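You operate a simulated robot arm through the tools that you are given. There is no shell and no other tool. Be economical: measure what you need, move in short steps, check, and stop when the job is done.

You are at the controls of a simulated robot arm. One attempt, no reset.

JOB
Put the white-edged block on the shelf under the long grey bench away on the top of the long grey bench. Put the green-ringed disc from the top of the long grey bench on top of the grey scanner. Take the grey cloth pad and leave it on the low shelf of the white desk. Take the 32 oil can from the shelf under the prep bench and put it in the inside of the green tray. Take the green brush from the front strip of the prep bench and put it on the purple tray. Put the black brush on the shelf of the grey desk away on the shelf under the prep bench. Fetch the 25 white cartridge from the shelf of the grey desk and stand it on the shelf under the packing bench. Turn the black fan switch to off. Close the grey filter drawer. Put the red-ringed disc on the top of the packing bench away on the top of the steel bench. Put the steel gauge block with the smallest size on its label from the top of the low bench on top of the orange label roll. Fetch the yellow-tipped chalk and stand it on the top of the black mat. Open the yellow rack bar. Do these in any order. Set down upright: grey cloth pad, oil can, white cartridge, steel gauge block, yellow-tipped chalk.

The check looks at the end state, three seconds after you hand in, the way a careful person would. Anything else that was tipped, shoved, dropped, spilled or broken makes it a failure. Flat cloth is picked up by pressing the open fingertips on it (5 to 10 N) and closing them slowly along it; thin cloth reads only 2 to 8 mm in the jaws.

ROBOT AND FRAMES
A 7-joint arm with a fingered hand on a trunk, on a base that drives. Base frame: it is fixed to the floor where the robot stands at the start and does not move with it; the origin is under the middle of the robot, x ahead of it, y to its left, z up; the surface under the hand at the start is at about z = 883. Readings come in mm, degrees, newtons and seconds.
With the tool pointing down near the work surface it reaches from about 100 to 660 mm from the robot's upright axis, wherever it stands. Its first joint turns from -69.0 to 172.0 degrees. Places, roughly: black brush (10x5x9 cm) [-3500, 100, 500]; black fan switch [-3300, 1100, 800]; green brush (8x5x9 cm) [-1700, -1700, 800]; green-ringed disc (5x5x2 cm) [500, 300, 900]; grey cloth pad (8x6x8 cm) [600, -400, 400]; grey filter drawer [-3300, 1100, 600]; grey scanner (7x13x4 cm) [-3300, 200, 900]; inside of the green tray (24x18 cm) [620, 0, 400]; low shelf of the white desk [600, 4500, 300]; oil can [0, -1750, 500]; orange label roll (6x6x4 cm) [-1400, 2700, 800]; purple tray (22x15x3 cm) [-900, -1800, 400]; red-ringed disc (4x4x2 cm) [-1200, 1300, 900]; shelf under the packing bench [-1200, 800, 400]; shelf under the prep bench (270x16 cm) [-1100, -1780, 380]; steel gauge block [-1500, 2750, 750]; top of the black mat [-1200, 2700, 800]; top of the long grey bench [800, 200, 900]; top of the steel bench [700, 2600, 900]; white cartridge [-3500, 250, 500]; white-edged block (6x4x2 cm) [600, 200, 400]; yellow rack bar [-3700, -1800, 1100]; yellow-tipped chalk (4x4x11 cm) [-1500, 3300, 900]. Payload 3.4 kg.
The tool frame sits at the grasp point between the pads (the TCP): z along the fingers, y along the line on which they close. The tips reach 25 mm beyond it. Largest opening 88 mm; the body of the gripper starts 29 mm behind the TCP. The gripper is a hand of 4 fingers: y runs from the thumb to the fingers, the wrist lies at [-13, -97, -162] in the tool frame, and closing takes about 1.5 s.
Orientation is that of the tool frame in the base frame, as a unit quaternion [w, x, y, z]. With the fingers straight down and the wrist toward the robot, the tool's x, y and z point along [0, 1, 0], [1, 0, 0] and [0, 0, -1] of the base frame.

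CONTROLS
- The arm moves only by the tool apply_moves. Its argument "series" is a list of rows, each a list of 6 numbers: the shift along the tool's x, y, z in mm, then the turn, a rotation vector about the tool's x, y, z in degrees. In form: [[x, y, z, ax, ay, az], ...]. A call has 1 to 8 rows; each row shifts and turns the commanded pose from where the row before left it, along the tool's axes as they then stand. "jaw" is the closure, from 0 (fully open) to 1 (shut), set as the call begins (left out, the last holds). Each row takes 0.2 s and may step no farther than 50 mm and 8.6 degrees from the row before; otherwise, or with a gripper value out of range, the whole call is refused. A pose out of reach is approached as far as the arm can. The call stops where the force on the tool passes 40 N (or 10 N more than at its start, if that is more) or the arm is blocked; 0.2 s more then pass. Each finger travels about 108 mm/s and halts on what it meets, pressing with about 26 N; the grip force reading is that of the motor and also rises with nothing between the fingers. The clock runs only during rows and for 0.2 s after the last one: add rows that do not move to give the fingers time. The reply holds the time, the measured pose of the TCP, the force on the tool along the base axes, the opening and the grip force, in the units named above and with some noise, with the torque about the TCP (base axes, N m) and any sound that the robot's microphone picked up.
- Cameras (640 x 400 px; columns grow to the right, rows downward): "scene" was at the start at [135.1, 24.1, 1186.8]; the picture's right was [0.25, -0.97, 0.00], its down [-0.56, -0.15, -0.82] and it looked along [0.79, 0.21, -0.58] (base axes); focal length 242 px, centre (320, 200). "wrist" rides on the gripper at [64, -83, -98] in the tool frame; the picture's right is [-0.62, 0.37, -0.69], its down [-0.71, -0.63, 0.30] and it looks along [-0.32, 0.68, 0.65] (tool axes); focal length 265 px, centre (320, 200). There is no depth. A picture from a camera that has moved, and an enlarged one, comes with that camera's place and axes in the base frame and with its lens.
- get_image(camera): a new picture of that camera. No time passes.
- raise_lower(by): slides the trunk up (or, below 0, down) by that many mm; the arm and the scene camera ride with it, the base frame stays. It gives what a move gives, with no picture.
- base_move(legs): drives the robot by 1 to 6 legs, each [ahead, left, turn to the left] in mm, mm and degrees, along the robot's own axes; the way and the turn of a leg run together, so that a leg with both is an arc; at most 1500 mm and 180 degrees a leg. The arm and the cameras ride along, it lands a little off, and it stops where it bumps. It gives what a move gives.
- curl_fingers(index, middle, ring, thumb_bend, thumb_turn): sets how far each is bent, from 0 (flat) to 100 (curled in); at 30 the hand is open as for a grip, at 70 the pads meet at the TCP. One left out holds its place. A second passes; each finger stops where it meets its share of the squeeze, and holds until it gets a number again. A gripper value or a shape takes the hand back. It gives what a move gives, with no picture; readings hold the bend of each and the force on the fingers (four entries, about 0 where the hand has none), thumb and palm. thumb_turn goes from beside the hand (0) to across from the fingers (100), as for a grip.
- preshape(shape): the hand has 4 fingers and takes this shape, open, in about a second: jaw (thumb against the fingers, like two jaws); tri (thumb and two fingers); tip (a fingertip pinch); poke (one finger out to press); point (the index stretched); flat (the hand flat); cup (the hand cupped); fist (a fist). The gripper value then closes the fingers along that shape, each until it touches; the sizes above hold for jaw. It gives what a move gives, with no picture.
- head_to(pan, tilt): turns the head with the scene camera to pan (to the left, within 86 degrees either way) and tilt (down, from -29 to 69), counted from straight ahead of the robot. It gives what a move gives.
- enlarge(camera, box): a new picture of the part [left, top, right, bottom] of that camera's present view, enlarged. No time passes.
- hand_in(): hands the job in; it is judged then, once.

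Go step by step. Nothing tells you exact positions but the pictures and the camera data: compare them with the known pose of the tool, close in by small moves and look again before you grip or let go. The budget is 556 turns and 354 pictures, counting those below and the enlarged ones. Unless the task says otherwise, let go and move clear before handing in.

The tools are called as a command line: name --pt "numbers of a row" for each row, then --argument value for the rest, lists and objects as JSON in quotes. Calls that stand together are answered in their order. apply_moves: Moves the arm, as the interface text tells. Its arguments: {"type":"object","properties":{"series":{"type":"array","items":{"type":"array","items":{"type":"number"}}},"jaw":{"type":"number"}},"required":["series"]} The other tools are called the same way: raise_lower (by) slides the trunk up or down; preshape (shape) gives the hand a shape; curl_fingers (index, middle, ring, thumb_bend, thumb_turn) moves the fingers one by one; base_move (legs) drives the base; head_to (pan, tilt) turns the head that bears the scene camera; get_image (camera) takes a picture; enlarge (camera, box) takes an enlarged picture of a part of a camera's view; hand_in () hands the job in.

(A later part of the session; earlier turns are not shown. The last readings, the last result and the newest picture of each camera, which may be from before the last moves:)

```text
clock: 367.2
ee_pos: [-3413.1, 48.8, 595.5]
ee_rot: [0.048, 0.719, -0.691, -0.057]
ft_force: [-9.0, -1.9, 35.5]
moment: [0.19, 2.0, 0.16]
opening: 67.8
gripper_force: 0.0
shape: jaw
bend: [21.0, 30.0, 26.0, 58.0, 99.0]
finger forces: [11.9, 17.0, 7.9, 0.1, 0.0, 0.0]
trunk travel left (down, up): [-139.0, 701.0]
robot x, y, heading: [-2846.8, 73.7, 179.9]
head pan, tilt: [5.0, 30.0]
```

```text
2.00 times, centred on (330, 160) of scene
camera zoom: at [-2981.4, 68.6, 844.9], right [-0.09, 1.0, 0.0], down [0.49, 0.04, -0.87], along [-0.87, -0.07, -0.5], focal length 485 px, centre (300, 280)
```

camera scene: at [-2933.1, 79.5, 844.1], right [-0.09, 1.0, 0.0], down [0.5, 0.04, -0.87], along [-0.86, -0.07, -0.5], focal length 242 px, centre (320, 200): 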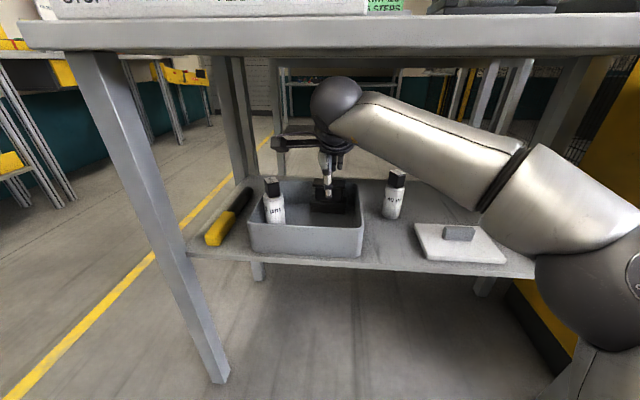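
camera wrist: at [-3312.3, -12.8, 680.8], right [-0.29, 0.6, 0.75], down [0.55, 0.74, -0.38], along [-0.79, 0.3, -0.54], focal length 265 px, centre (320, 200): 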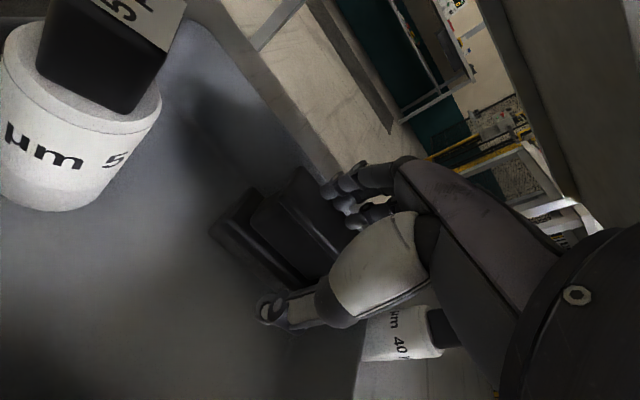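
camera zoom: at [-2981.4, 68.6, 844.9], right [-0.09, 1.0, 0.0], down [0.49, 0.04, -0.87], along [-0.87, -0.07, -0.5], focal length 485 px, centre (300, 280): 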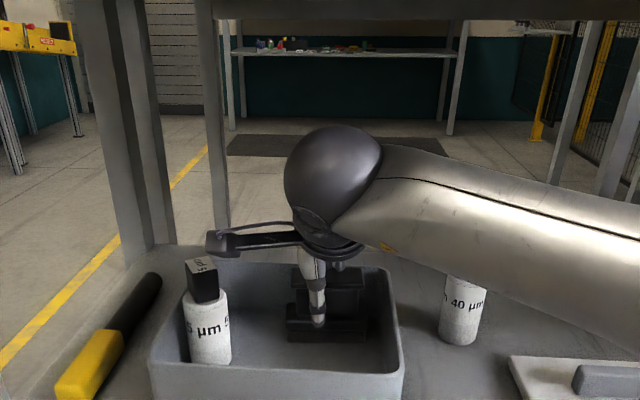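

The brush slid forward. Rising, reopening and measuring again.

apply_moves --pt "0 3 -20 0 0 0" --pt "0 3 -20 0 0 0" --pt "0 0 0 0 0 0" --pt "0 0 0 0 0 0" --jaw 0.1

enlarge --camera "wrist" --box '[150, 120, 400, 340]'

enlarge --camera "scene" --box '[270, 130, 390, 250]'

```text
clock: 368.2
ee_pos: [-3414.5, 47.4, 628.7]
ee_rot: [0.042, 0.72, -0.691, -0.052]
ft_force: [0.0, 0.0, -0.2]
moment: [0.02, 0.03, -0.01]
opening: 79.6
gripper_force: 0.1
shape: jaw
bend: [29.0, 32.0, 30.0, 33.0, 98.0]
finger forces: [0.1, 0.1, 0.0, 0.1, 0.1, 0.0]
trunk travel left (down, up): [-139.0, 701.0]
robot x, y, heading: [-2844.8, 71.5, 179.8]
head pan, tilt: [5.0, 30.0]
```

```text
1.82 times, centred on (275, 230) of wrist
camera zoom: at [-3315.3, -14.1, 715.6], right [-0.3, 0.6, 0.74], down [0.55, 0.74, -0.37], along [-0.78, 0.3, -0.55], focal length 483 px, centre (402, 146)
```

zoom: 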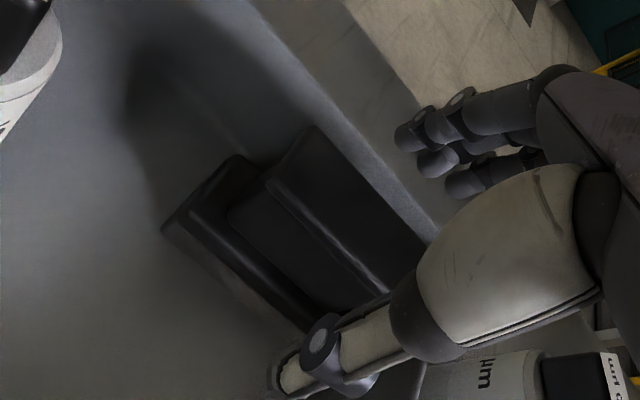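

```text
3.33 times, centred on (330, 190) of scene
camera zoom: at [-2984.7, 68.6, 844.1], right [-0.09, 1.0, 0.0], down [0.5, 0.04, -0.87], along [-0.86, -0.07, -0.5], focal length 808 px, centre (287, 233)
```

zoom: 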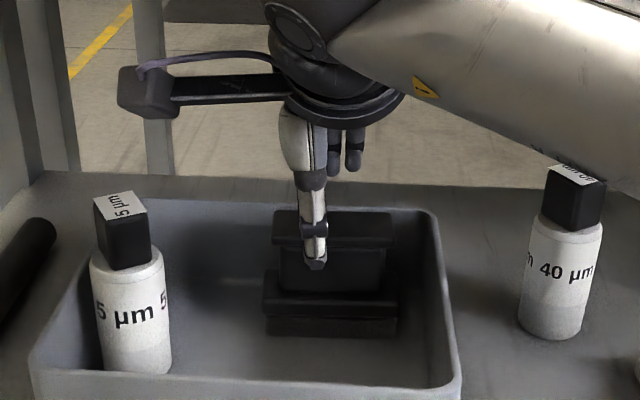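

Brush top centre now ≈[−3455, 57, 574] with 30 mm to the rear wall. Moving over it and descending with a 66 mm opening.

apply_moves --pt "-8 40 5 0 0 0" --pt "0 -3 20 0 0 0" --pt "0 -2 18 0 0 0" --pt "0 0 0 0 0 0" --jaw 0.25

get_image --camera "wrist"

enlarge --camera "scene" --box '[270, 130, 390, 250]'

```text
clock: 369.2
ee_pos: [-3454.8, 55.1, 591.0]
ee_rot: [0.043, 0.72, -0.691, -0.051]
ft_force: [0.3, 0.8, -0.3]
moment: [-0.02, 0.0, -0.02]
opening: 66.2
gripper_force: 0.1
shape: jaw
bend: [27.0, 35.0, 32.0, 54.0, 99.0]
finger forces: [0.0, 0.1, 0.1, 0.0, 0.0, 0.1]
trunk travel left (down, up): [-139.0, 701.0]
robot x, y, heading: [-2846.0, 75.0, 179.9]
head pan, tilt: [5.0, 30.0]
```

```text
134 pictures are left
camera wrist: at [-3355.8, -7.8, 678.3], right [-0.3, 0.6, 0.74], down [0.55, 0.74, -0.38], along [-0.78, 0.3, -0.55], focal length 265 px, centre (320, 200)
```

wrist: 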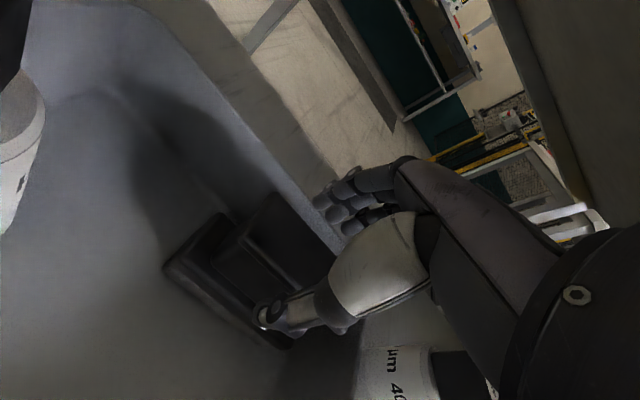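

```text
3.33 times, centred on (330, 190) of scene
camera zoom: at [-2984.8, 68.6, 844.1], right [-0.09, 1.0, 0.0], down [0.5, 0.04, -0.87], along [-0.86, -0.07, -0.5], focal length 808 px, centre (287, 233)
```

zoom: 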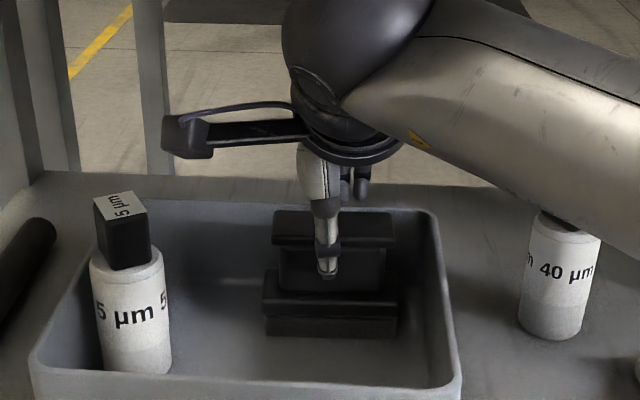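

apply_moves --pt "0 -1.5 13 0 0 0" --pt "0 -1.5 12 0 0 0" --pt "0 0 0 0 0 0"

apply_moves --pt "0 0 0 0 0 0" --pt "0 0 0 0 0 0" --pt "0 0 0 0 0 0" --pt "0 0 0 0 0 0" --pt "0 0 0 0 0 0" --pt "0 0 0 0 0 0" --jaw 1

get_image --camera "wrist"

```text
clock: 369.8
ee_pos: [-3454.2, 53.6, 587.0]
ee_rot: [0.059, 0.72, -0.689, -0.059]
ft_force: [2.5, 0.7, 18.7]
moment: [0.09, 0.74, -0.04]
opening: 65.8
gripper_force: 0.0
shape: jaw
bend: [27.0, 32.0, 32.0, 54.0, 99.0]
finger forces: [2.5, 16.7, 0.0, 0.0, 0.0, 0.1]
trunk travel left (down, up): [-139.0, 701.0]
robot x, y, heading: [-2843.0, 74.0, 180.0]
head pan, tilt: [5.0, 30.0]
stopped in row 2: the force on the tool passed its limit at 45 N (the readings are from after the stop); the commanded pose is now the measured one
```

```text
clock: 371.2
ee_pos: [-3456.1, 53.0, 586.7]
ee_rot: [0.057, 0.72, -0.689, -0.061]
ft_force: [-19.3, -2.9, 32.7]
moment: [0.07, 1.78, 0.07]
opening: 43.1
gripper_force: 25.9
shape: jaw
bend: [26.0, 32.0, 37.0, 81.0, 100.0]
finger forces: [20.9, 29.1, 4.1, 0.1, 10.0, 0.0]
trunk travel left (down, up): [-139.0, 701.0]
robot x, y, heading: [-2848.1, 78.0, 179.9]
head pan, tilt: [5.0, 30.0]
```

```text
132 pictures are left
camera wrist: at [-3353.6, -6.7, 670.0], right [-0.27, 0.6, 0.75], down [0.54, 0.74, -0.4], along [-0.8, 0.29, -0.53], focal length 265 px, centre (320, 200)
```

wrist: 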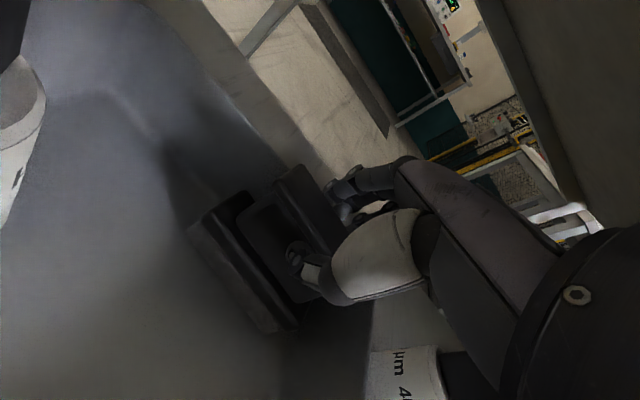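

The rear wall still blocks the fingers. Dragging the brush another ~35 mm forward the same way.

apply_moves --pt "0 0 0 0 0 0" --pt "0 0 0 0 0 0" --pt "0 0 0 0 0 0" --pt "0 3 -25 1 0 0" --pt "0 -35 -4 0.5 0 0" --pt "0 0 0 0 0 0" --jaw 0.25

apply_moves --pt "0 -1 8 0 0 0" --pt "0 0 4 0 0 0" --pt "0 0 0 0 0 0"

```text
clock: 372.6
ee_pos: [-3420.1, 54.5, 604.9]
ee_rot: [0.042, 0.721, -0.69, -0.047]
ft_force: [-0.1, 0.1, 0.2]
moment: [-0.01, 0.04, 0.0]
opening: 65.7
gripper_force: 0.1
shape: jaw
bend: [27.0, 35.0, 33.0, 54.0, 99.0]
finger forces: [0.1, 0.0, 0.0, 0.1, 0.0, 0.0]
trunk travel left (down, up): [-139.0, 701.0]
robot x, y, heading: [-2845.8, 70.9, 179.9]
head pan, tilt: [5.0, 30.0]
```

```text
clock: 373.4
ee_pos: [-3419.8, 55.0, 592.9]
ee_rot: [0.043, 0.721, -0.69, -0.046]
ft_force: [0.0, 0.1, -0.4]
moment: [-0.03, 0.0, 0.02]
opening: 65.9
gripper_force: 0.0
shape: jaw
bend: [27.0, 35.0, 33.0, 54.0, 99.0]
finger forces: [0.0, 0.0, 0.0, 0.0, 0.1, 0.2]
trunk travel left (down, up): [-139.0, 701.0]
robot x, y, heading: [-2841.4, 71.8, 179.6]
head pan, tilt: [5.0, 30.0]
```

apply_moves --pt "0 0 4 0 0 0" --pt "0 0 4 0 0 0" --pt "0 0 0 0 0 0"

enlarge --camera "scene" --box '[270, 130, 390, 250]'

get_image --camera "wrist"

```text
clock: 374.2
ee_pos: [-3420.5, 55.9, 585.0]
ee_rot: [0.043, 0.72, -0.691, -0.046]
ft_force: [-0.7, 0.6, 0.5]
moment: [-0.02, 0.05, 0.01]
opening: 66.1
gripper_force: 0.0
shape: jaw
bend: [27.0, 35.0, 33.0, 54.0, 99.0]
finger forces: [0.2, 0.0, 0.0, 0.0, 0.1, 0.0]
trunk travel left (down, up): [-139.0, 701.0]
robot x, y, heading: [-2845.1, 70.6, 179.9]
head pan, tilt: [5.0, 30.0]
```

```text
3.33 times, centred on (330, 190) of scene
camera zoom: at [-2984.7, 68.6, 844.1], right [-0.09, 1.0, 0.0], down [0.5, 0.04, -0.87], along [-0.86, -0.07, -0.5], focal length 808 px, centre (287, 233)
```

zoom: 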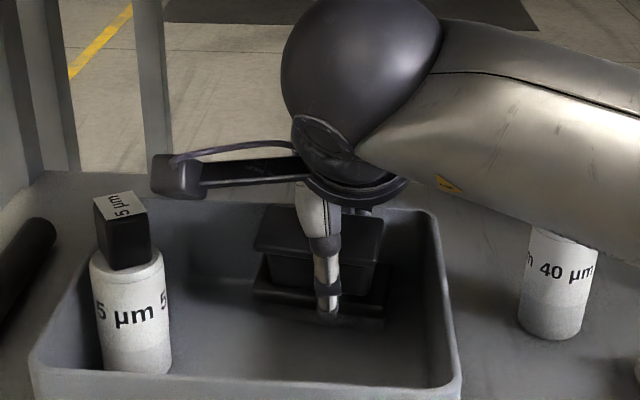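

```text
130 pictures are left
camera wrist: at [-3322.7, -5.6, 672.5], right [-0.3, 0.6, 0.74], down [0.55, 0.74, -0.38], along [-0.77, 0.3, -0.56], focal length 265 px, centre (320, 200)
```

wrist: 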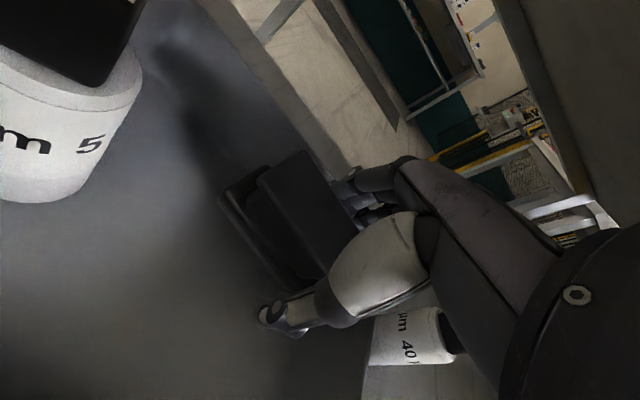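

The fingers now seem to be behind the plate with no contact. Closing to see if it grips.

apply_moves --pt "0 0 0 0 0 0" --pt "0 0 0 0 0 0" --pt "0 0 0 0 0 0" --pt "0 0 0 0 0 0" --pt "0 0 0 0 0 0" --pt "0 0 0 0 0 0" --jaw 1

enlarge --camera "scene" --box '[270, 130, 390, 250]'

get_image --camera "wrist"

```text
clock: 375.6
ee_pos: [-3420.2, 54.1, 585.5]
ee_rot: [0.045, 0.721, -0.69, -0.047]
ft_force: [-2.3, 0.4, 2.7]
moment: [0.01, 0.17, -0.01]
opening: 33.6
gripper_force: 26.5
shape: jaw
bend: [74.0, 52.0, 55.0, 74.0, 100.0]
finger forces: [13.3, 8.2, 2.7, 0.0, 21.6, 0.1]
trunk travel left (down, up): [-139.0, 701.0]
robot x, y, heading: [-2845.8, 73.0, 179.7]
head pan, tilt: [5.0, 30.0]
```

```text
3.33 times, centred on (330, 190) of scene
camera zoom: at [-2984.5, 68.7, 844.2], right [-0.09, 1.0, 0.0], down [0.5, 0.04, -0.87], along [-0.86, -0.07, -0.5], focal length 808 px, centre (287, 233)
```

zoom: 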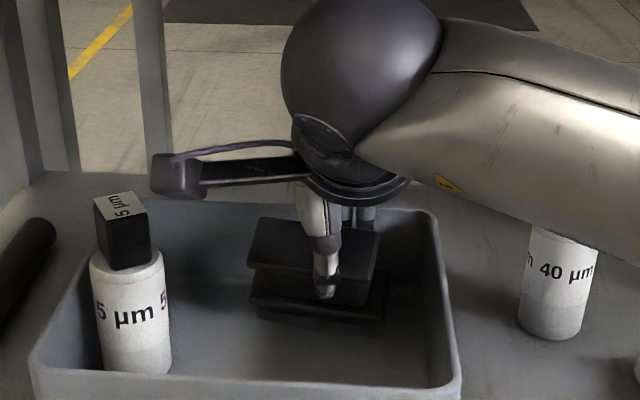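

```text
128 pictures are left
camera wrist: at [-3322.5, -5.6, 673.0], right [-0.3, 0.6, 0.74], down [0.55, 0.74, -0.38], along [-0.78, 0.3, -0.56], focal length 265 px, centre (320, 200)
```

wrist: 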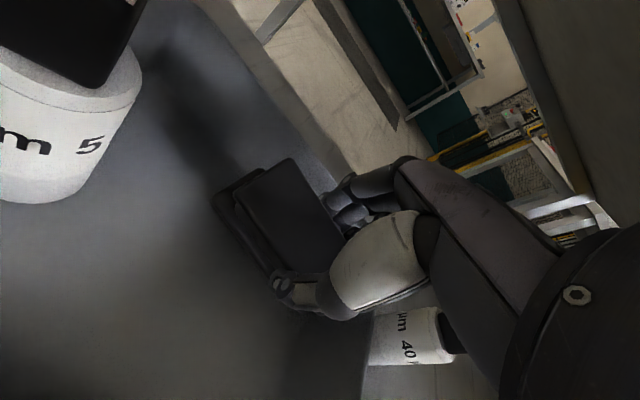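

It grips (33.6 mm). Lifting a little and checking.

apply_moves --pt "0 1 -10 0 0 0" --pt "0 2 -15 0 0 0" --pt "0 2 -20 0 0 0" --pt "0 0 0 0 0 0"

enlarge --camera "scene" --box '[270, 110, 390, 230]'

get_image --camera "wrist"

```text
clock: 376.6
ee_pos: [-3420.2, 54.8, 630.2]
ee_rot: [0.043, 0.721, -0.69, -0.047]
ft_force: [0.5, 0.6, -2.0]
moment: [0.02, -0.04, 0.0]
opening: 32.5
gripper_force: 25.8
shape: jaw
bend: [74.0, 53.0, 56.0, 74.0, 100.0]
finger forces: [11.3, 6.4, 2.8, 0.0, 20.2, 0.1]
trunk travel left (down, up): [-139.0, 701.0]
robot x, y, heading: [-2842.8, 73.4, 179.9]
head pan, tilt: [5.0, 30.0]
```

```text
3.33 times, centred on (330, 170) of scene
camera zoom: at [-2984.9, 68.6, 844.0], right [-0.09, 1.0, 0.0], down [0.5, 0.04, -0.87], along [-0.86, -0.07, -0.5], focal length 808 px, centre (287, 300)
```

zoom: 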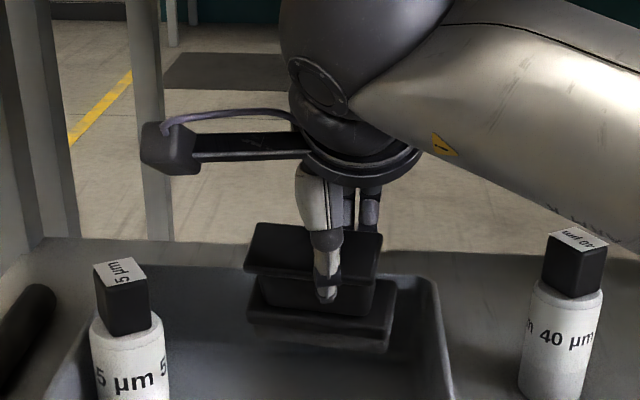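

```text
126 pictures are left
camera wrist: at [-3322.5, -6.1, 717.7], right [-0.3, 0.6, 0.74], down [0.56, 0.74, -0.38], along [-0.77, 0.29, -0.56], focal length 265 px, centre (320, 200)
```

wrist: 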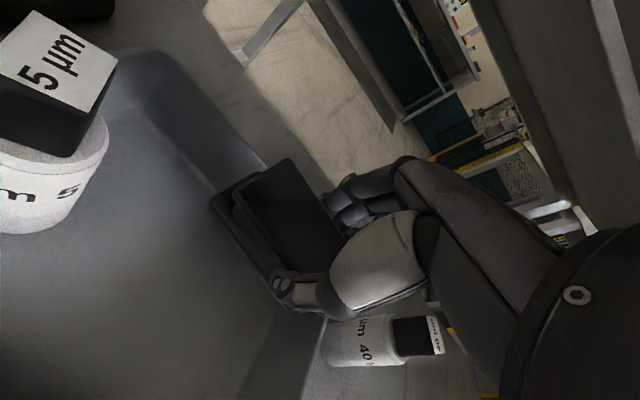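

Held well. The brush must clear the tray's front wall (≈563): raising to ~650 with a slight extra tilt, watching the force.

apply_moves --pt "0 1 -8 -2.5 0 0" --pt "0 1 -8 -2.5 0 0" --pt "0 1 -5 0 0 0" --pt "0 0 0 0 0 0"

get_image --camera "scene"

```text
clock: 377.6
ee_pos: [-3418.7, 54.5, 650.5]
ee_rot: [0.075, 0.718, -0.687, -0.076]
ft_force: [0.1, -0.2, -1.1]
moment: [0.04, -0.06, 0.0]
opening: 32.3
gripper_force: 26.5
shape: jaw
bend: [74.0, 53.0, 56.0, 74.0, 100.0]
finger forces: [11.4, 6.4, 2.8, 0.1, 20.1, 0.0]
trunk travel left (down, up): [-139.0, 701.0]
robot x, y, heading: [-2843.7, 71.4, 179.8]
head pan, tilt: [5.0, 30.0]
```

```text
125 pictures are left
camera scene: at [-2984.9, 68.6, 844.0], right [-0.09, 1.0, 0.0], down [0.5, 0.04, -0.87], along [-0.86, -0.07, -0.5], focal length 242 px, centre (320, 200)
```

scene: 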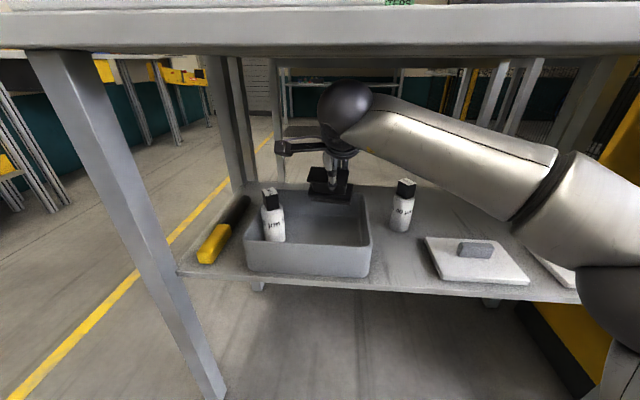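

Brush bottom clears the wall. Backing out and driving to the prep bench.

base_move --legs '[[-600, 0, 0], [0, 750, 0], [0, 0, 90], [0, 700, 0]]'

head_to --pan 5 --tilt 15

get_image --camera "scene"

head_to --pan 40 --tilt 15

get_image --camera "scene"

```text
clock: 392.0
ee_pos: [-1511.1, -1241.2, 651.4]
ee_rot: [0.107, 0.994, 0.03, -0.001]
ft_force: [-0.7, 0.0, -3.0]
moment: [0.04, -0.02, -0.02]
opening: 29.9
gripper_force: 26.1
shape: jaw
bend: [74.0, 55.0, 56.0, 77.0, 100.0]
finger forces: [11.6, 5.9, 3.0, 0.0, 21.1, 0.1]
trunk travel left (down, up): [-139.0, 701.0]
robot x, y, heading: [-1541.8, -666.5, -88.9]
head pan, tilt: [5.0, 30.0]
```

```text
clock: 392.8
ee_pos: [-1511.2, -1243.0, 651.3]
ee_rot: [0.107, 0.994, 0.029, -0.002]
ft_force: [0.3, 0.2, -2.7]
moment: [0.07, 0.03, -0.03]
opening: 29.6
gripper_force: 26.0
shape: jaw
bend: [74.0, 55.0, 56.0, 77.0, 100.0]
finger forces: [11.6, 5.9, 3.0, 0.1, 21.1, 0.1]
trunk travel left (down, up): [-139.0, 701.0]
robot x, y, heading: [-1541.4, -668.8, -89.2]
head pan, tilt: [5.0, 15.0]
```

```text
124 pictures are left
camera scene: at [-1530.2, -808.7, 868.2], right [-0.99, -0.1, 0.0], down [-0.03, 0.26, -0.97], along [0.1, -0.96, -0.26], focal length 242 px, centre (320, 200)
```

scene: 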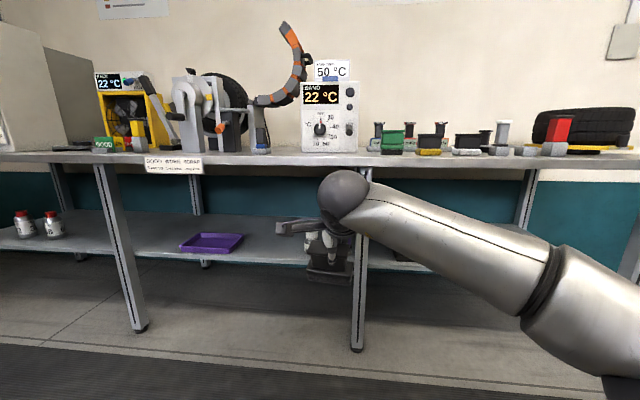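

```text
clock: 393.8
ee_pos: [-1512.1, -1243.0, 650.5]
ee_rot: [0.107, 0.994, 0.03, -0.001]
ft_force: [-0.1, 1.1, -2.6]
moment: [0.03, 0.01, -0.01]
opening: 29.6
gripper_force: 25.8
shape: jaw
bend: [74.0, 55.0, 56.0, 77.0, 100.0]
finger forces: [11.5, 5.8, 3.1, 0.0, 21.1, 0.1]
trunk travel left (down, up): [-139.0, 701.0]
robot x, y, heading: [-1538.8, -663.5, -89.2]
head pan, tilt: [40.0, 15.0]
```

```text
123 pictures are left
camera scene: at [-1478.7, -786.5, 868.3], right [-0.76, -0.65, 0.0], down [-0.17, 0.2, -0.97], along [0.63, -0.73, -0.26], focal length 242 px, centre (320, 200)
```

scene: 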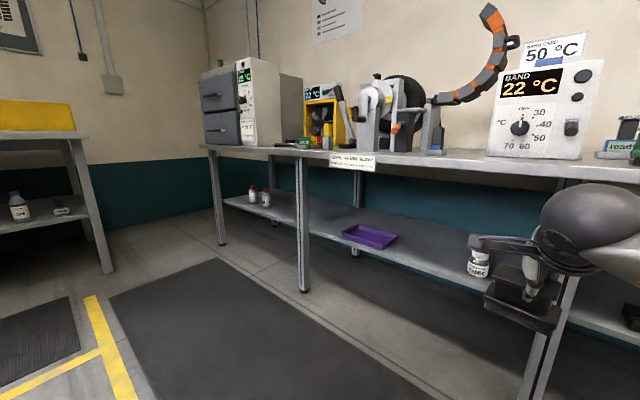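

The shelf has free room around x −1130 (between the purple tray and a jar). Moving there and lowering the trunk.

base_move --legs '[[0, 382, -0.8], [200, 0, 0]]'

raise_lower --by -115

head_to --pan 5 --tilt 25

get_image --camera "scene"

get_image --camera "wrist"

```text
clock: 397.4
ee_pos: [-1136.8, -1439.5, 650.1]
ee_rot: [0.107, 0.994, 0.024, -0.001]
ft_force: [0.2, -0.6, -1.9]
moment: [0.02, -0.01, 0.0]
opening: 29.6
gripper_force: 25.7
shape: jaw
bend: [74.0, 55.0, 57.0, 77.0, 100.0]
finger forces: [11.5, 5.9, 3.0, 0.0, 21.1, 0.1]
trunk travel left (down, up): [-139.0, 701.0]
robot x, y, heading: [-1160.4, -863.3, -89.6]
head pan, tilt: [40.0, 15.0]
```

```text
clock: 398.8
ee_pos: [-1136.8, -1437.7, 535.9]
ee_rot: [0.107, 0.994, 0.024, -0.001]
ft_force: [0.6, -0.4, -1.1]
moment: [0.02, 0.0, -0.01]
opening: 29.5
gripper_force: 25.7
shape: jaw
bend: [74.0, 55.0, 57.0, 77.0, 100.0]
finger forces: [11.5, 5.9, 3.0, 0.0, 21.1, 0.0]
trunk travel left (down, up): [-24.0, 816.0]
robot x, y, heading: [-1157.9, -866.6, -89.8]
head pan, tilt: [40.0, 15.0]
```

```text
clock: 399.8
ee_pos: [-1137.6, -1439.3, 535.7]
ee_rot: [0.108, 0.994, 0.024, -0.001]
ft_force: [-0.1, -0.6, -1.2]
moment: [0.02, 0.05, 0.02]
opening: 29.9
gripper_force: 25.7
shape: jaw
bend: [74.0, 55.0, 57.0, 77.0, 100.0]
finger forces: [11.5, 5.9, 3.0, 0.0, 21.2, 0.0]
trunk travel left (down, up): [-24.0, 816.0]
robot x, y, heading: [-1161.6, -862.1, -89.9]
head pan, tilt: [5.0, 25.0]
```

```text
122 pictures are left
camera scene: at [-1150.7, -1003.2, 737.0], right [-1.0, -0.09, 0.0], down [-0.04, 0.42, -0.91], along [0.08, -0.9, -0.42], focal length 242 px, centre (320, 200)
```

scene: 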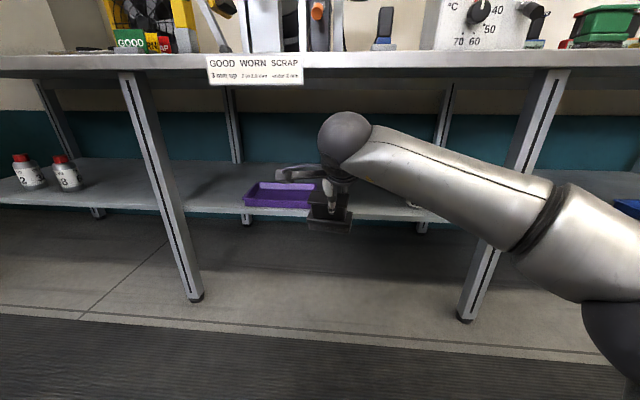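

```text
121 pictures are left
camera wrist: at [-1076.5, -1333.4, 615.3], right [-0.6, -0.24, 0.76], down [-0.74, 0.52, -0.43], along [-0.29, -0.82, -0.49], focal length 265 px, centre (320, 200)
```

wrist: 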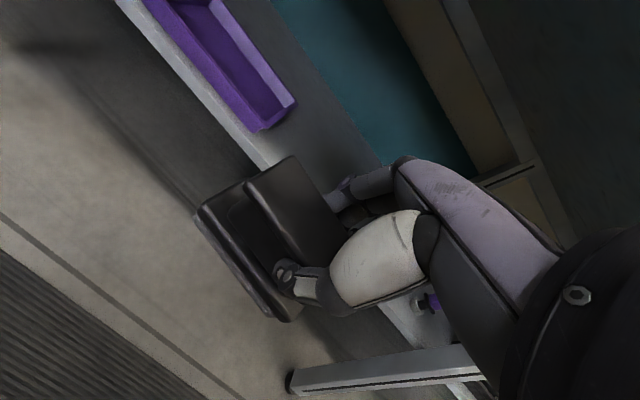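

apply_moves --pt "0 0 0 2.4 0 0" --pt "0 0 0 2.4 0 0" --pt "0 0 0 0 0 0"

base_move --legs '[[0, -33, 0], [300, 0, 0]]'

get_image --camera "scene"

get_image --camera "wrist"

```text
clock: 400.6
ee_pos: [-1136.1, -1439.0, 535.6]
ee_rot: [0.065, 0.998, 0.024, -0.002]
ft_force: [0.1, -0.2, -2.4]
moment: [-0.01, 0.01, 0.02]
opening: 29.8
gripper_force: 25.6
shape: jaw
bend: [74.0, 55.0, 57.0, 77.0, 100.0]
finger forces: [11.5, 5.9, 3.0, 0.0, 20.9, 0.1]
trunk travel left (down, up): [-24.0, 816.0]
robot x, y, heading: [-1158.4, -863.7, -90.0]
head pan, tilt: [5.0, 25.0]
```

```text
clock: 403.1
ee_pos: [-1167.9, -1736.1, 535.9]
ee_rot: [0.066, 0.998, 0.025, -0.002]
ft_force: [0.0, -0.6, -2.2]
moment: [0.0, 0.01, -0.01]
opening: 29.5
gripper_force: 25.9
shape: jaw
bend: [74.0, 55.0, 57.0, 77.0, 100.0]
finger forces: [11.5, 6.0, 3.0, 0.0, 21.1, 0.1]
trunk travel left (down, up): [-24.0, 816.0]
robot x, y, heading: [-1188.9, -1161.3, -89.3]
head pan, tilt: [5.0, 25.0]
```

```text
120 pictures are left
camera scene: at [-1182.2, -1300.0, 737.0], right [-1.0, -0.09, 0.0], down [-0.04, 0.42, -0.91], along [0.08, -0.9, -0.42], focal length 242 px, centre (320, 200)
```

scene: 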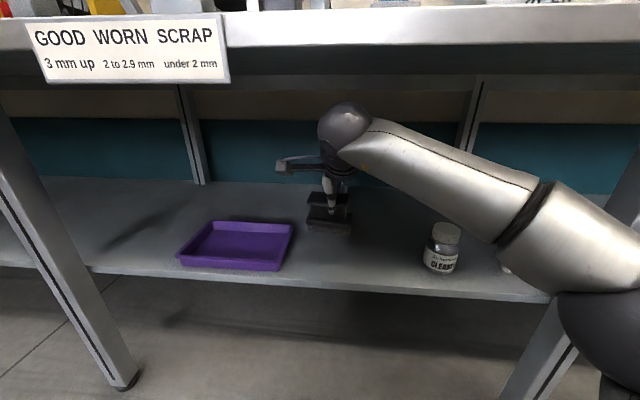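

```text
119 pictures are left
camera wrist: at [-1106.5, -1637.0, 623.6], right [-0.6, -0.31, 0.74], down [-0.75, 0.55, -0.38], along [-0.29, -0.78, -0.56], focal length 265 px, centre (320, 200)
```

wrist: 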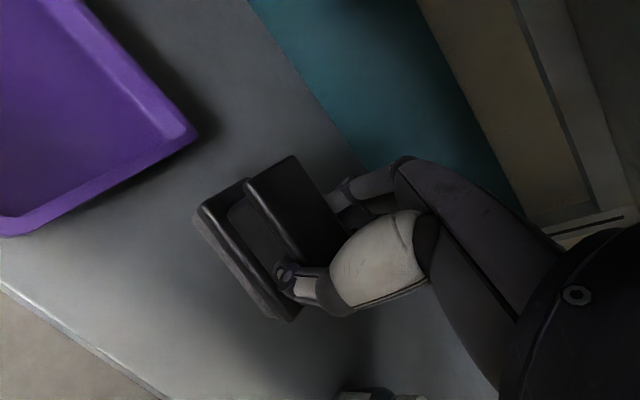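

Over a free part of the shelf. Lowering gently.

apply_moves --pt "0 -3 20 0 0 0" --pt "0 -3 20 0 0 0" --pt "0 0 0 0 0 0"

get_image --camera "wrist"

enlarge --camera "scene" --box '[260, 110, 460, 280]'

```text
clock: 403.9
ee_pos: [-1167.0, -1734.9, 496.0]
ee_rot: [0.066, 0.998, 0.025, -0.002]
ft_force: [0.0, -0.3, -2.5]
moment: [0.02, 0.02, 0.0]
opening: 29.7
gripper_force: 26.3
shape: jaw
bend: [74.0, 55.0, 57.0, 77.0, 100.0]
finger forces: [11.6, 6.0, 2.9, 0.2, 21.0, 0.0]
trunk travel left (down, up): [-24.0, 816.0]
robot x, y, heading: [-1189.9, -1155.2, -89.5]
head pan, tilt: [5.0, 25.0]
```

```text
118 pictures are left
camera wrist: at [-1107.2, -1636.3, 583.1], right [-0.6, -0.3, 0.74], down [-0.75, 0.55, -0.38], along [-0.29, -0.78, -0.56], focal length 265 px, centre (320, 200)
```

wrist: 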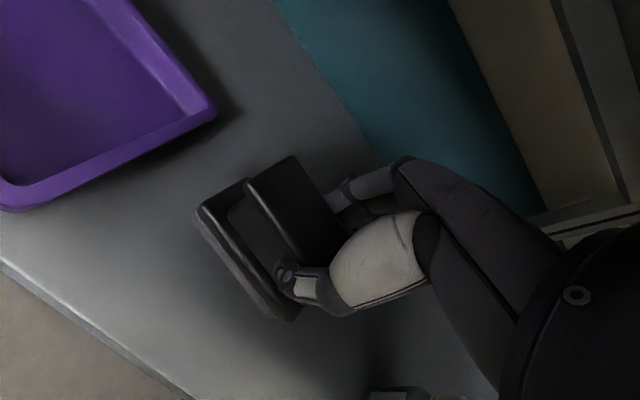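

```text
2.35 times, centred on (360, 195) of scene
camera zoom: at [-1182.2, -1300.1, 737.0], right [-1.0, -0.09, 0.0], down [-0.04, 0.42, -0.91], along [0.08, -0.9, -0.42], focal length 570 px, centre (226, 212)
```

zoom: 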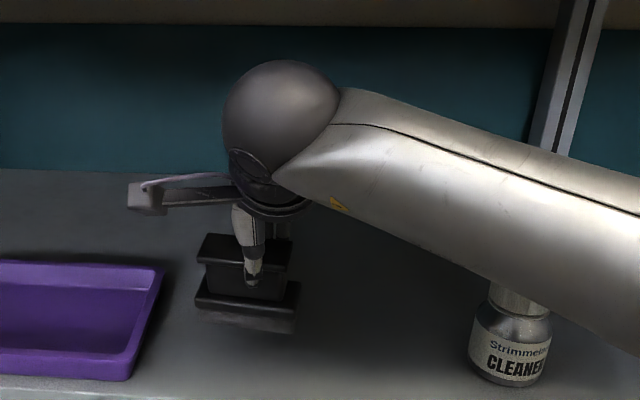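

apply_moves --pt "0 -2 12 0 0 0" --pt "0 -1 6 0 0 0" --pt "0 0 0 0 0 0"

apply_moves --pt "0 0 3 0 0 0" --pt "0 0 3 0 0 0" --pt "0 0 0 0 0 0"

enlarge --camera "scene" --box '[260, 140, 400, 260]'

```text
clock: 404.7
ee_pos: [-1166.8, -1734.3, 477.0]
ee_rot: [0.066, 0.998, 0.025, -0.002]
ft_force: [-1.0, 0.0, -0.9]
moment: [0.03, 0.01, 0.02]
opening: 29.4
gripper_force: 25.6
shape: jaw
bend: [74.0, 55.0, 57.0, 77.0, 100.0]
finger forces: [11.6, 5.9, 3.0, 0.0, 21.0, 0.0]
trunk travel left (down, up): [-24.0, 816.0]
robot x, y, heading: [-1193.0, -1160.4, -89.8]
head pan, tilt: [5.0, 25.0]
```

```text
clock: 405.5
ee_pos: [-1167.8, -1734.8, 472.0]
ee_rot: [0.066, 0.998, 0.025, -0.001]
ft_force: [0.8, -0.7, -2.5]
moment: [0.02, 0.02, 0.0]
opening: 29.4
gripper_force: 25.9
shape: jaw
bend: [74.0, 55.0, 57.0, 77.0, 100.0]
finger forces: [11.5, 5.8, 3.0, 0.0, 21.0, 0.0]
trunk travel left (down, up): [-24.0, 816.0]
robot x, y, heading: [-1192.1, -1160.7, -89.8]
head pan, tilt: [5.0, 25.0]
```

```text
3.33 times, centred on (330, 200) of scene
camera zoom: at [-1182.2, -1300.1, 737.0], right [-1.0, -0.09, 0.0], down [-0.04, 0.42, -0.91], along [0.08, -0.9, -0.42], focal length 808 px, centre (287, 200)
```

zoom: 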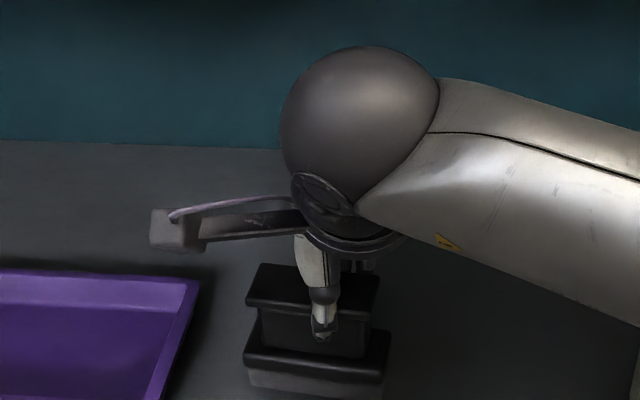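

apply_moves --pt "0 0 4 0 0 0" --pt "0 -1 4 0 0 0" --pt "0 0 4 0 0 0" --pt "0 0 0 0 0 0"

```text
clock: 406.5
ee_pos: [-1167.6, -1734.9, 461.8]
ee_rot: [0.067, 0.997, 0.026, 0.0]
ft_force: [-1.6, -0.8, 6.9]
moment: [-0.01, 0.04, 0.06]
opening: 29.8
gripper_force: 26.1
shape: jaw
bend: [74.0, 55.0, 57.0, 77.0, 100.0]
finger forces: [12.8, 6.5, 3.3, 0.0, 20.9, 0.1]
trunk travel left (down, up): [-24.0, 816.0]
robot x, y, heading: [-1190.5, -1157.1, -89.4]
head pan, tilt: [5.0, 25.0]
```

Touching down. Releasing and rising.

apply_moves --pt "0 0 0 0 0 0" --pt "0 0 0 0 0 0" --pt "0 0 0 0 0 0" --pt "0 0 0 0 0 0" --pt "0 0 0 0 0 0" --pt "0 3 -25 0 0 0" --pt "0 5 -40 0 0 0" --pt "0 5 -40 0 0 0" --jaw 0

get_image --camera "wrist"

get_image --camera "scene"

```text
clock: 408.3
ee_pos: [-1167.8, -1734.8, 565.4]
ee_rot: [0.066, 0.998, 0.025, -0.001]
ft_force: [0.3, 0.6, 0.3]
moment: [0.02, -0.02, 0.0]
opening: 87.6
gripper_force: 0.1
shape: jaw
bend: [30.0, 30.0, 30.0, 30.0, 98.0]
finger forces: [0.0, 0.0, 0.0, 0.0, 0.1, 0.0]
trunk travel left (down, up): [-24.0, 816.0]
robot x, y, heading: [-1190.8, -1158.7, -89.8]
head pan, tilt: [5.0, 25.0]
```

```text
115 pictures are left
camera wrist: at [-1106.3, -1635.9, 653.4], right [-0.6, -0.31, 0.74], down [-0.75, 0.55, -0.38], along [-0.29, -0.78, -0.56], focal length 265 px, centre (320, 200)
```

wrist: 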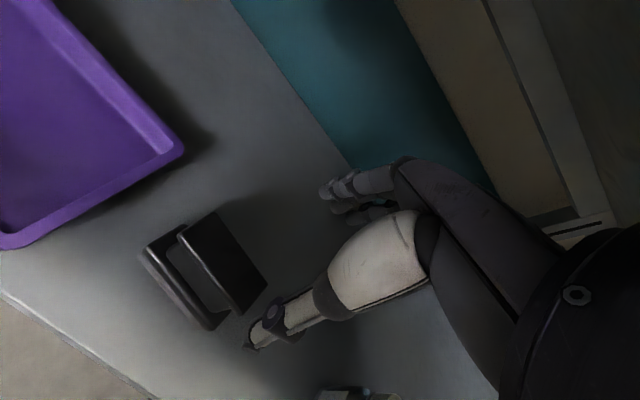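

```text
114 pictures are left
camera scene: at [-1182.2, -1299.9, 737.0], right [-1.0, -0.09, 0.0], down [-0.04, 0.42, -0.91], along [0.08, -0.9, -0.42], focal length 242 px, centre (320, 200)
```

scene: 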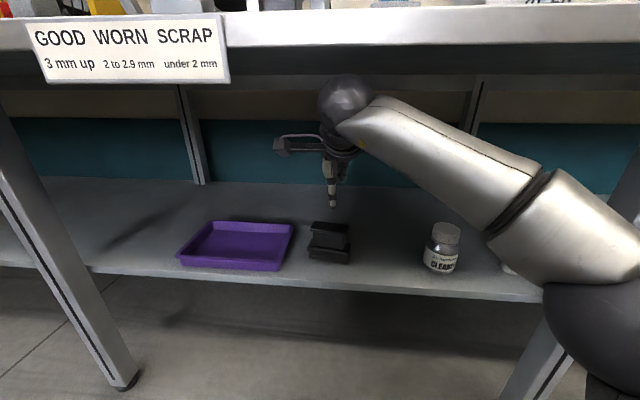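

Black brush done. Next, the green brush on the prep bench's front strip: backing out, raising, and moving to x≈−1690.

base_move --legs '[[-350, 0, 0], [0, -480, 0]]'

raise_lower --by 400

head_to --pan 8 --tilt 35

get_image --camera "scene"

```text
clock: 413.1
ee_pos: [-1649.6, -1384.7, 565.8]
ee_rot: [0.066, 0.998, 0.024, -0.002]
ft_force: [-0.1, 0.7, -0.5]
moment: [-0.02, 0.01, 0.02]
opening: 87.7
gripper_force: 0.2
shape: jaw
bend: [30.0, 30.0, 30.0, 30.0, 98.0]
finger forces: [0.1, 0.0, 0.0, 0.0, 0.0, 0.0]
trunk travel left (down, up): [-24.0, 816.0]
robot x, y, heading: [-1674.9, -810.7, -89.6]
head pan, tilt: [5.0, 25.0]
```

```text
clock: 416.9
ee_pos: [-1649.2, -1382.9, 965.4]
ee_rot: [0.065, 0.998, 0.025, -0.002]
ft_force: [-0.1, -0.4, 0.2]
moment: [0.03, -0.02, 0.0]
opening: 87.4
gripper_force: 0.0
shape: jaw
bend: [30.0, 30.0, 30.0, 30.0, 98.0]
finger forces: [0.1, 0.0, 0.0, 0.1, 0.1, 0.0]
trunk travel left (down, up): [-424.0, 416.0]
robot x, y, heading: [-1678.0, -810.8, -89.6]
head pan, tilt: [5.0, 25.0]
```

```text
clock: 417.6
ee_pos: [-1650.7, -1382.9, 966.6]
ee_rot: [0.065, 0.998, 0.026, -0.002]
ft_force: [-0.1, 0.1, 0.0]
moment: [0.0, 0.02, -0.01]
opening: 87.7
gripper_force: 0.1
shape: jaw
bend: [30.0, 30.0, 30.0, 30.0, 98.0]
finger forces: [0.0, 0.1, 0.0, 0.0, 0.0, 0.0]
trunk travel left (down, up): [-424.0, 416.0]
robot x, y, heading: [-1673.7, -813.4, -89.8]
head pan, tilt: [8.0, 35.0]
```

```text
113 pictures are left
camera scene: at [-1661.0, -944.4, 1121.3], right [-0.99, -0.14, 0.0], down [-0.08, 0.57, -0.82], along [0.12, -0.81, -0.57], focal length 242 px, centre (320, 200)
```

scene: 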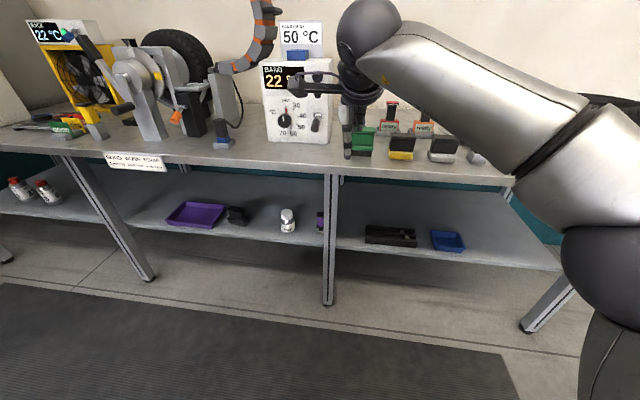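

enlarge --camera "scene" --box '[320, 80, 500, 190]'

enlarge --camera "wrist" --box '[60, 0, 460, 280]'

```text
3.56 times, centred on (410, 135) of scene
camera zoom: at [-1661.0, -944.4, 1121.3], right [-0.99, -0.14, 0.0], down [-0.08, 0.57, -0.82], along [0.12, -0.81, -0.57], focal length 862 px, centre (0, 431)
```

zoom: 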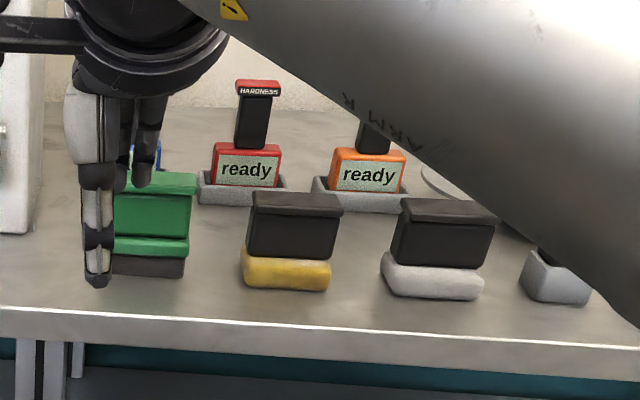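

```text
1.43 times, centred on (260, 140) of wrist
camera zoom: at [-1589.6, -1285.1, 1053.1], right [-0.6, -0.3, 0.74], down [-0.74, 0.55, -0.38], along [-0.29, -0.78, -0.56], focal length 379 px, centre (406, 286)
```

zoom: 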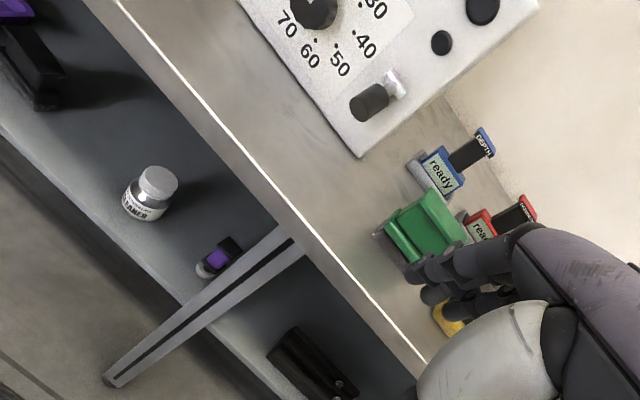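

Green brush top plate ≈[−1687, −1686, 867]. Moving above it.

base_move --legs '[[0, -36, 0], [300, 0, 0]]'

get_image --camera "wrist"

enlarge --camera "scene" --box '[250, 100, 450, 260]'

```text
clock: 420.1
ee_pos: [-1686.0, -1685.2, 964.9]
ee_rot: [0.066, 0.998, 0.024, -0.002]
ft_force: [0.4, 0.2, 0.4]
moment: [-0.02, -0.01, -0.01]
opening: 87.7
gripper_force: 0.0
shape: jaw
bend: [30.0, 30.0, 30.0, 30.0, 98.0]
finger forces: [0.1, 0.1, 0.0, 0.0, 0.0, 0.1]
trunk travel left (down, up): [-424.0, 416.0]
robot x, y, heading: [-1711.3, -1113.0, -90.0]
head pan, tilt: [8.0, 35.0]
```

```text
110 pictures are left
camera wrist: at [-1624.9, -1587.0, 1052.9], right [-0.6, -0.3, 0.74], down [-0.74, 0.55, -0.38], along [-0.29, -0.78, -0.56], focal length 265 px, centre (320, 200)
```

wrist: 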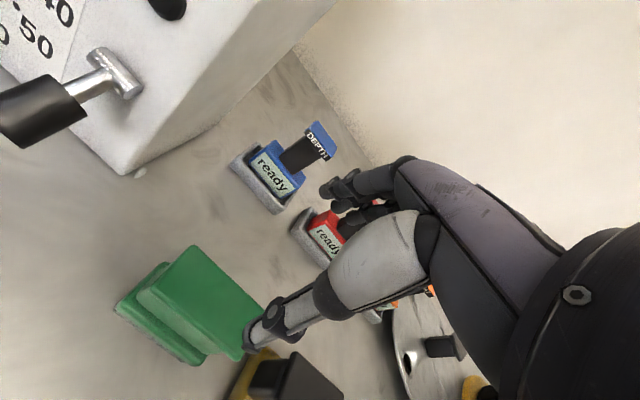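

```text
2.50 times, centred on (350, 180) of scene
camera zoom: at [-1695.8, -1246.2, 1121.2], right [-0.99, -0.14, 0.0], down [-0.08, 0.57, -0.82], along [0.12, -0.81, -0.57], focal length 606 px, centre (245, 250)
```

zoom: 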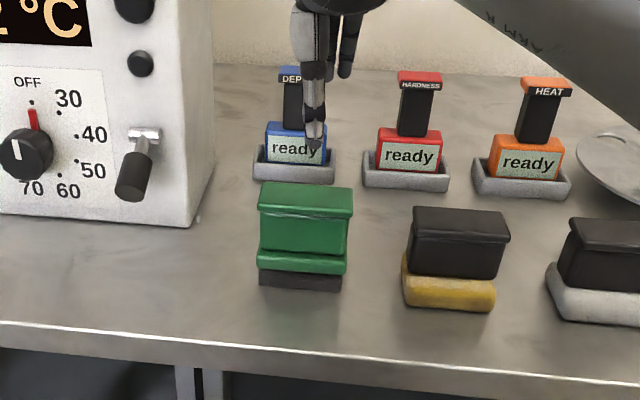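

apply_moves --pt "8 -10 30 0 0 0" --pt "0 -4 30 0 0 0" --pt "0 0 0 0 0 0"

get_image --camera "wrist"

enlarge --camera "scene" --box '[250, 100, 450, 260]'

```text
clock: 420.9
ee_pos: [-1678.1, -1679.4, 904.9]
ee_rot: [0.065, 0.998, 0.025, -0.001]
ft_force: [0.2, 0.3, -1.3]
moment: [0.0, -0.02, 0.0]
opening: 87.9
gripper_force: 0.0
shape: jaw
bend: [30.0, 30.0, 30.0, 30.0, 98.0]
finger forces: [0.0, 0.0, 0.0, 0.0, 0.1, 0.0]
trunk travel left (down, up): [-424.0, 416.0]
robot x, y, heading: [-1706.5, -1110.8, -89.7]
head pan, tilt: [8.0, 35.0]
```

```text
108 pictures are left
camera wrist: at [-1617.8, -1580.1, 992.0], right [-0.6, -0.3, 0.74], down [-0.74, 0.55, -0.38], along [-0.29, -0.78, -0.56], focal length 265 px, centre (320, 200)
```

wrist: 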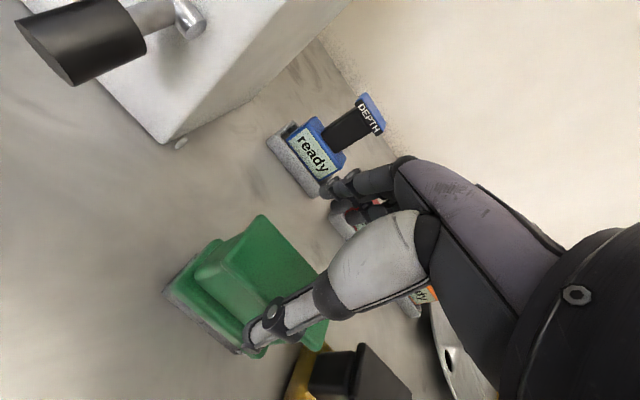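

```text
2.50 times, centred on (350, 180) of scene
camera zoom: at [-1695.8, -1245.7, 1121.3], right [-0.99, -0.14, 0.0], down [-0.08, 0.57, -0.82], along [0.12, -0.81, -0.57], focal length 606 px, centre (245, 250)
```

zoom: 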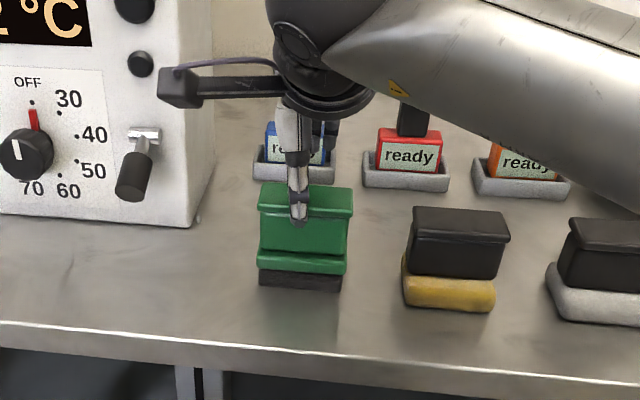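

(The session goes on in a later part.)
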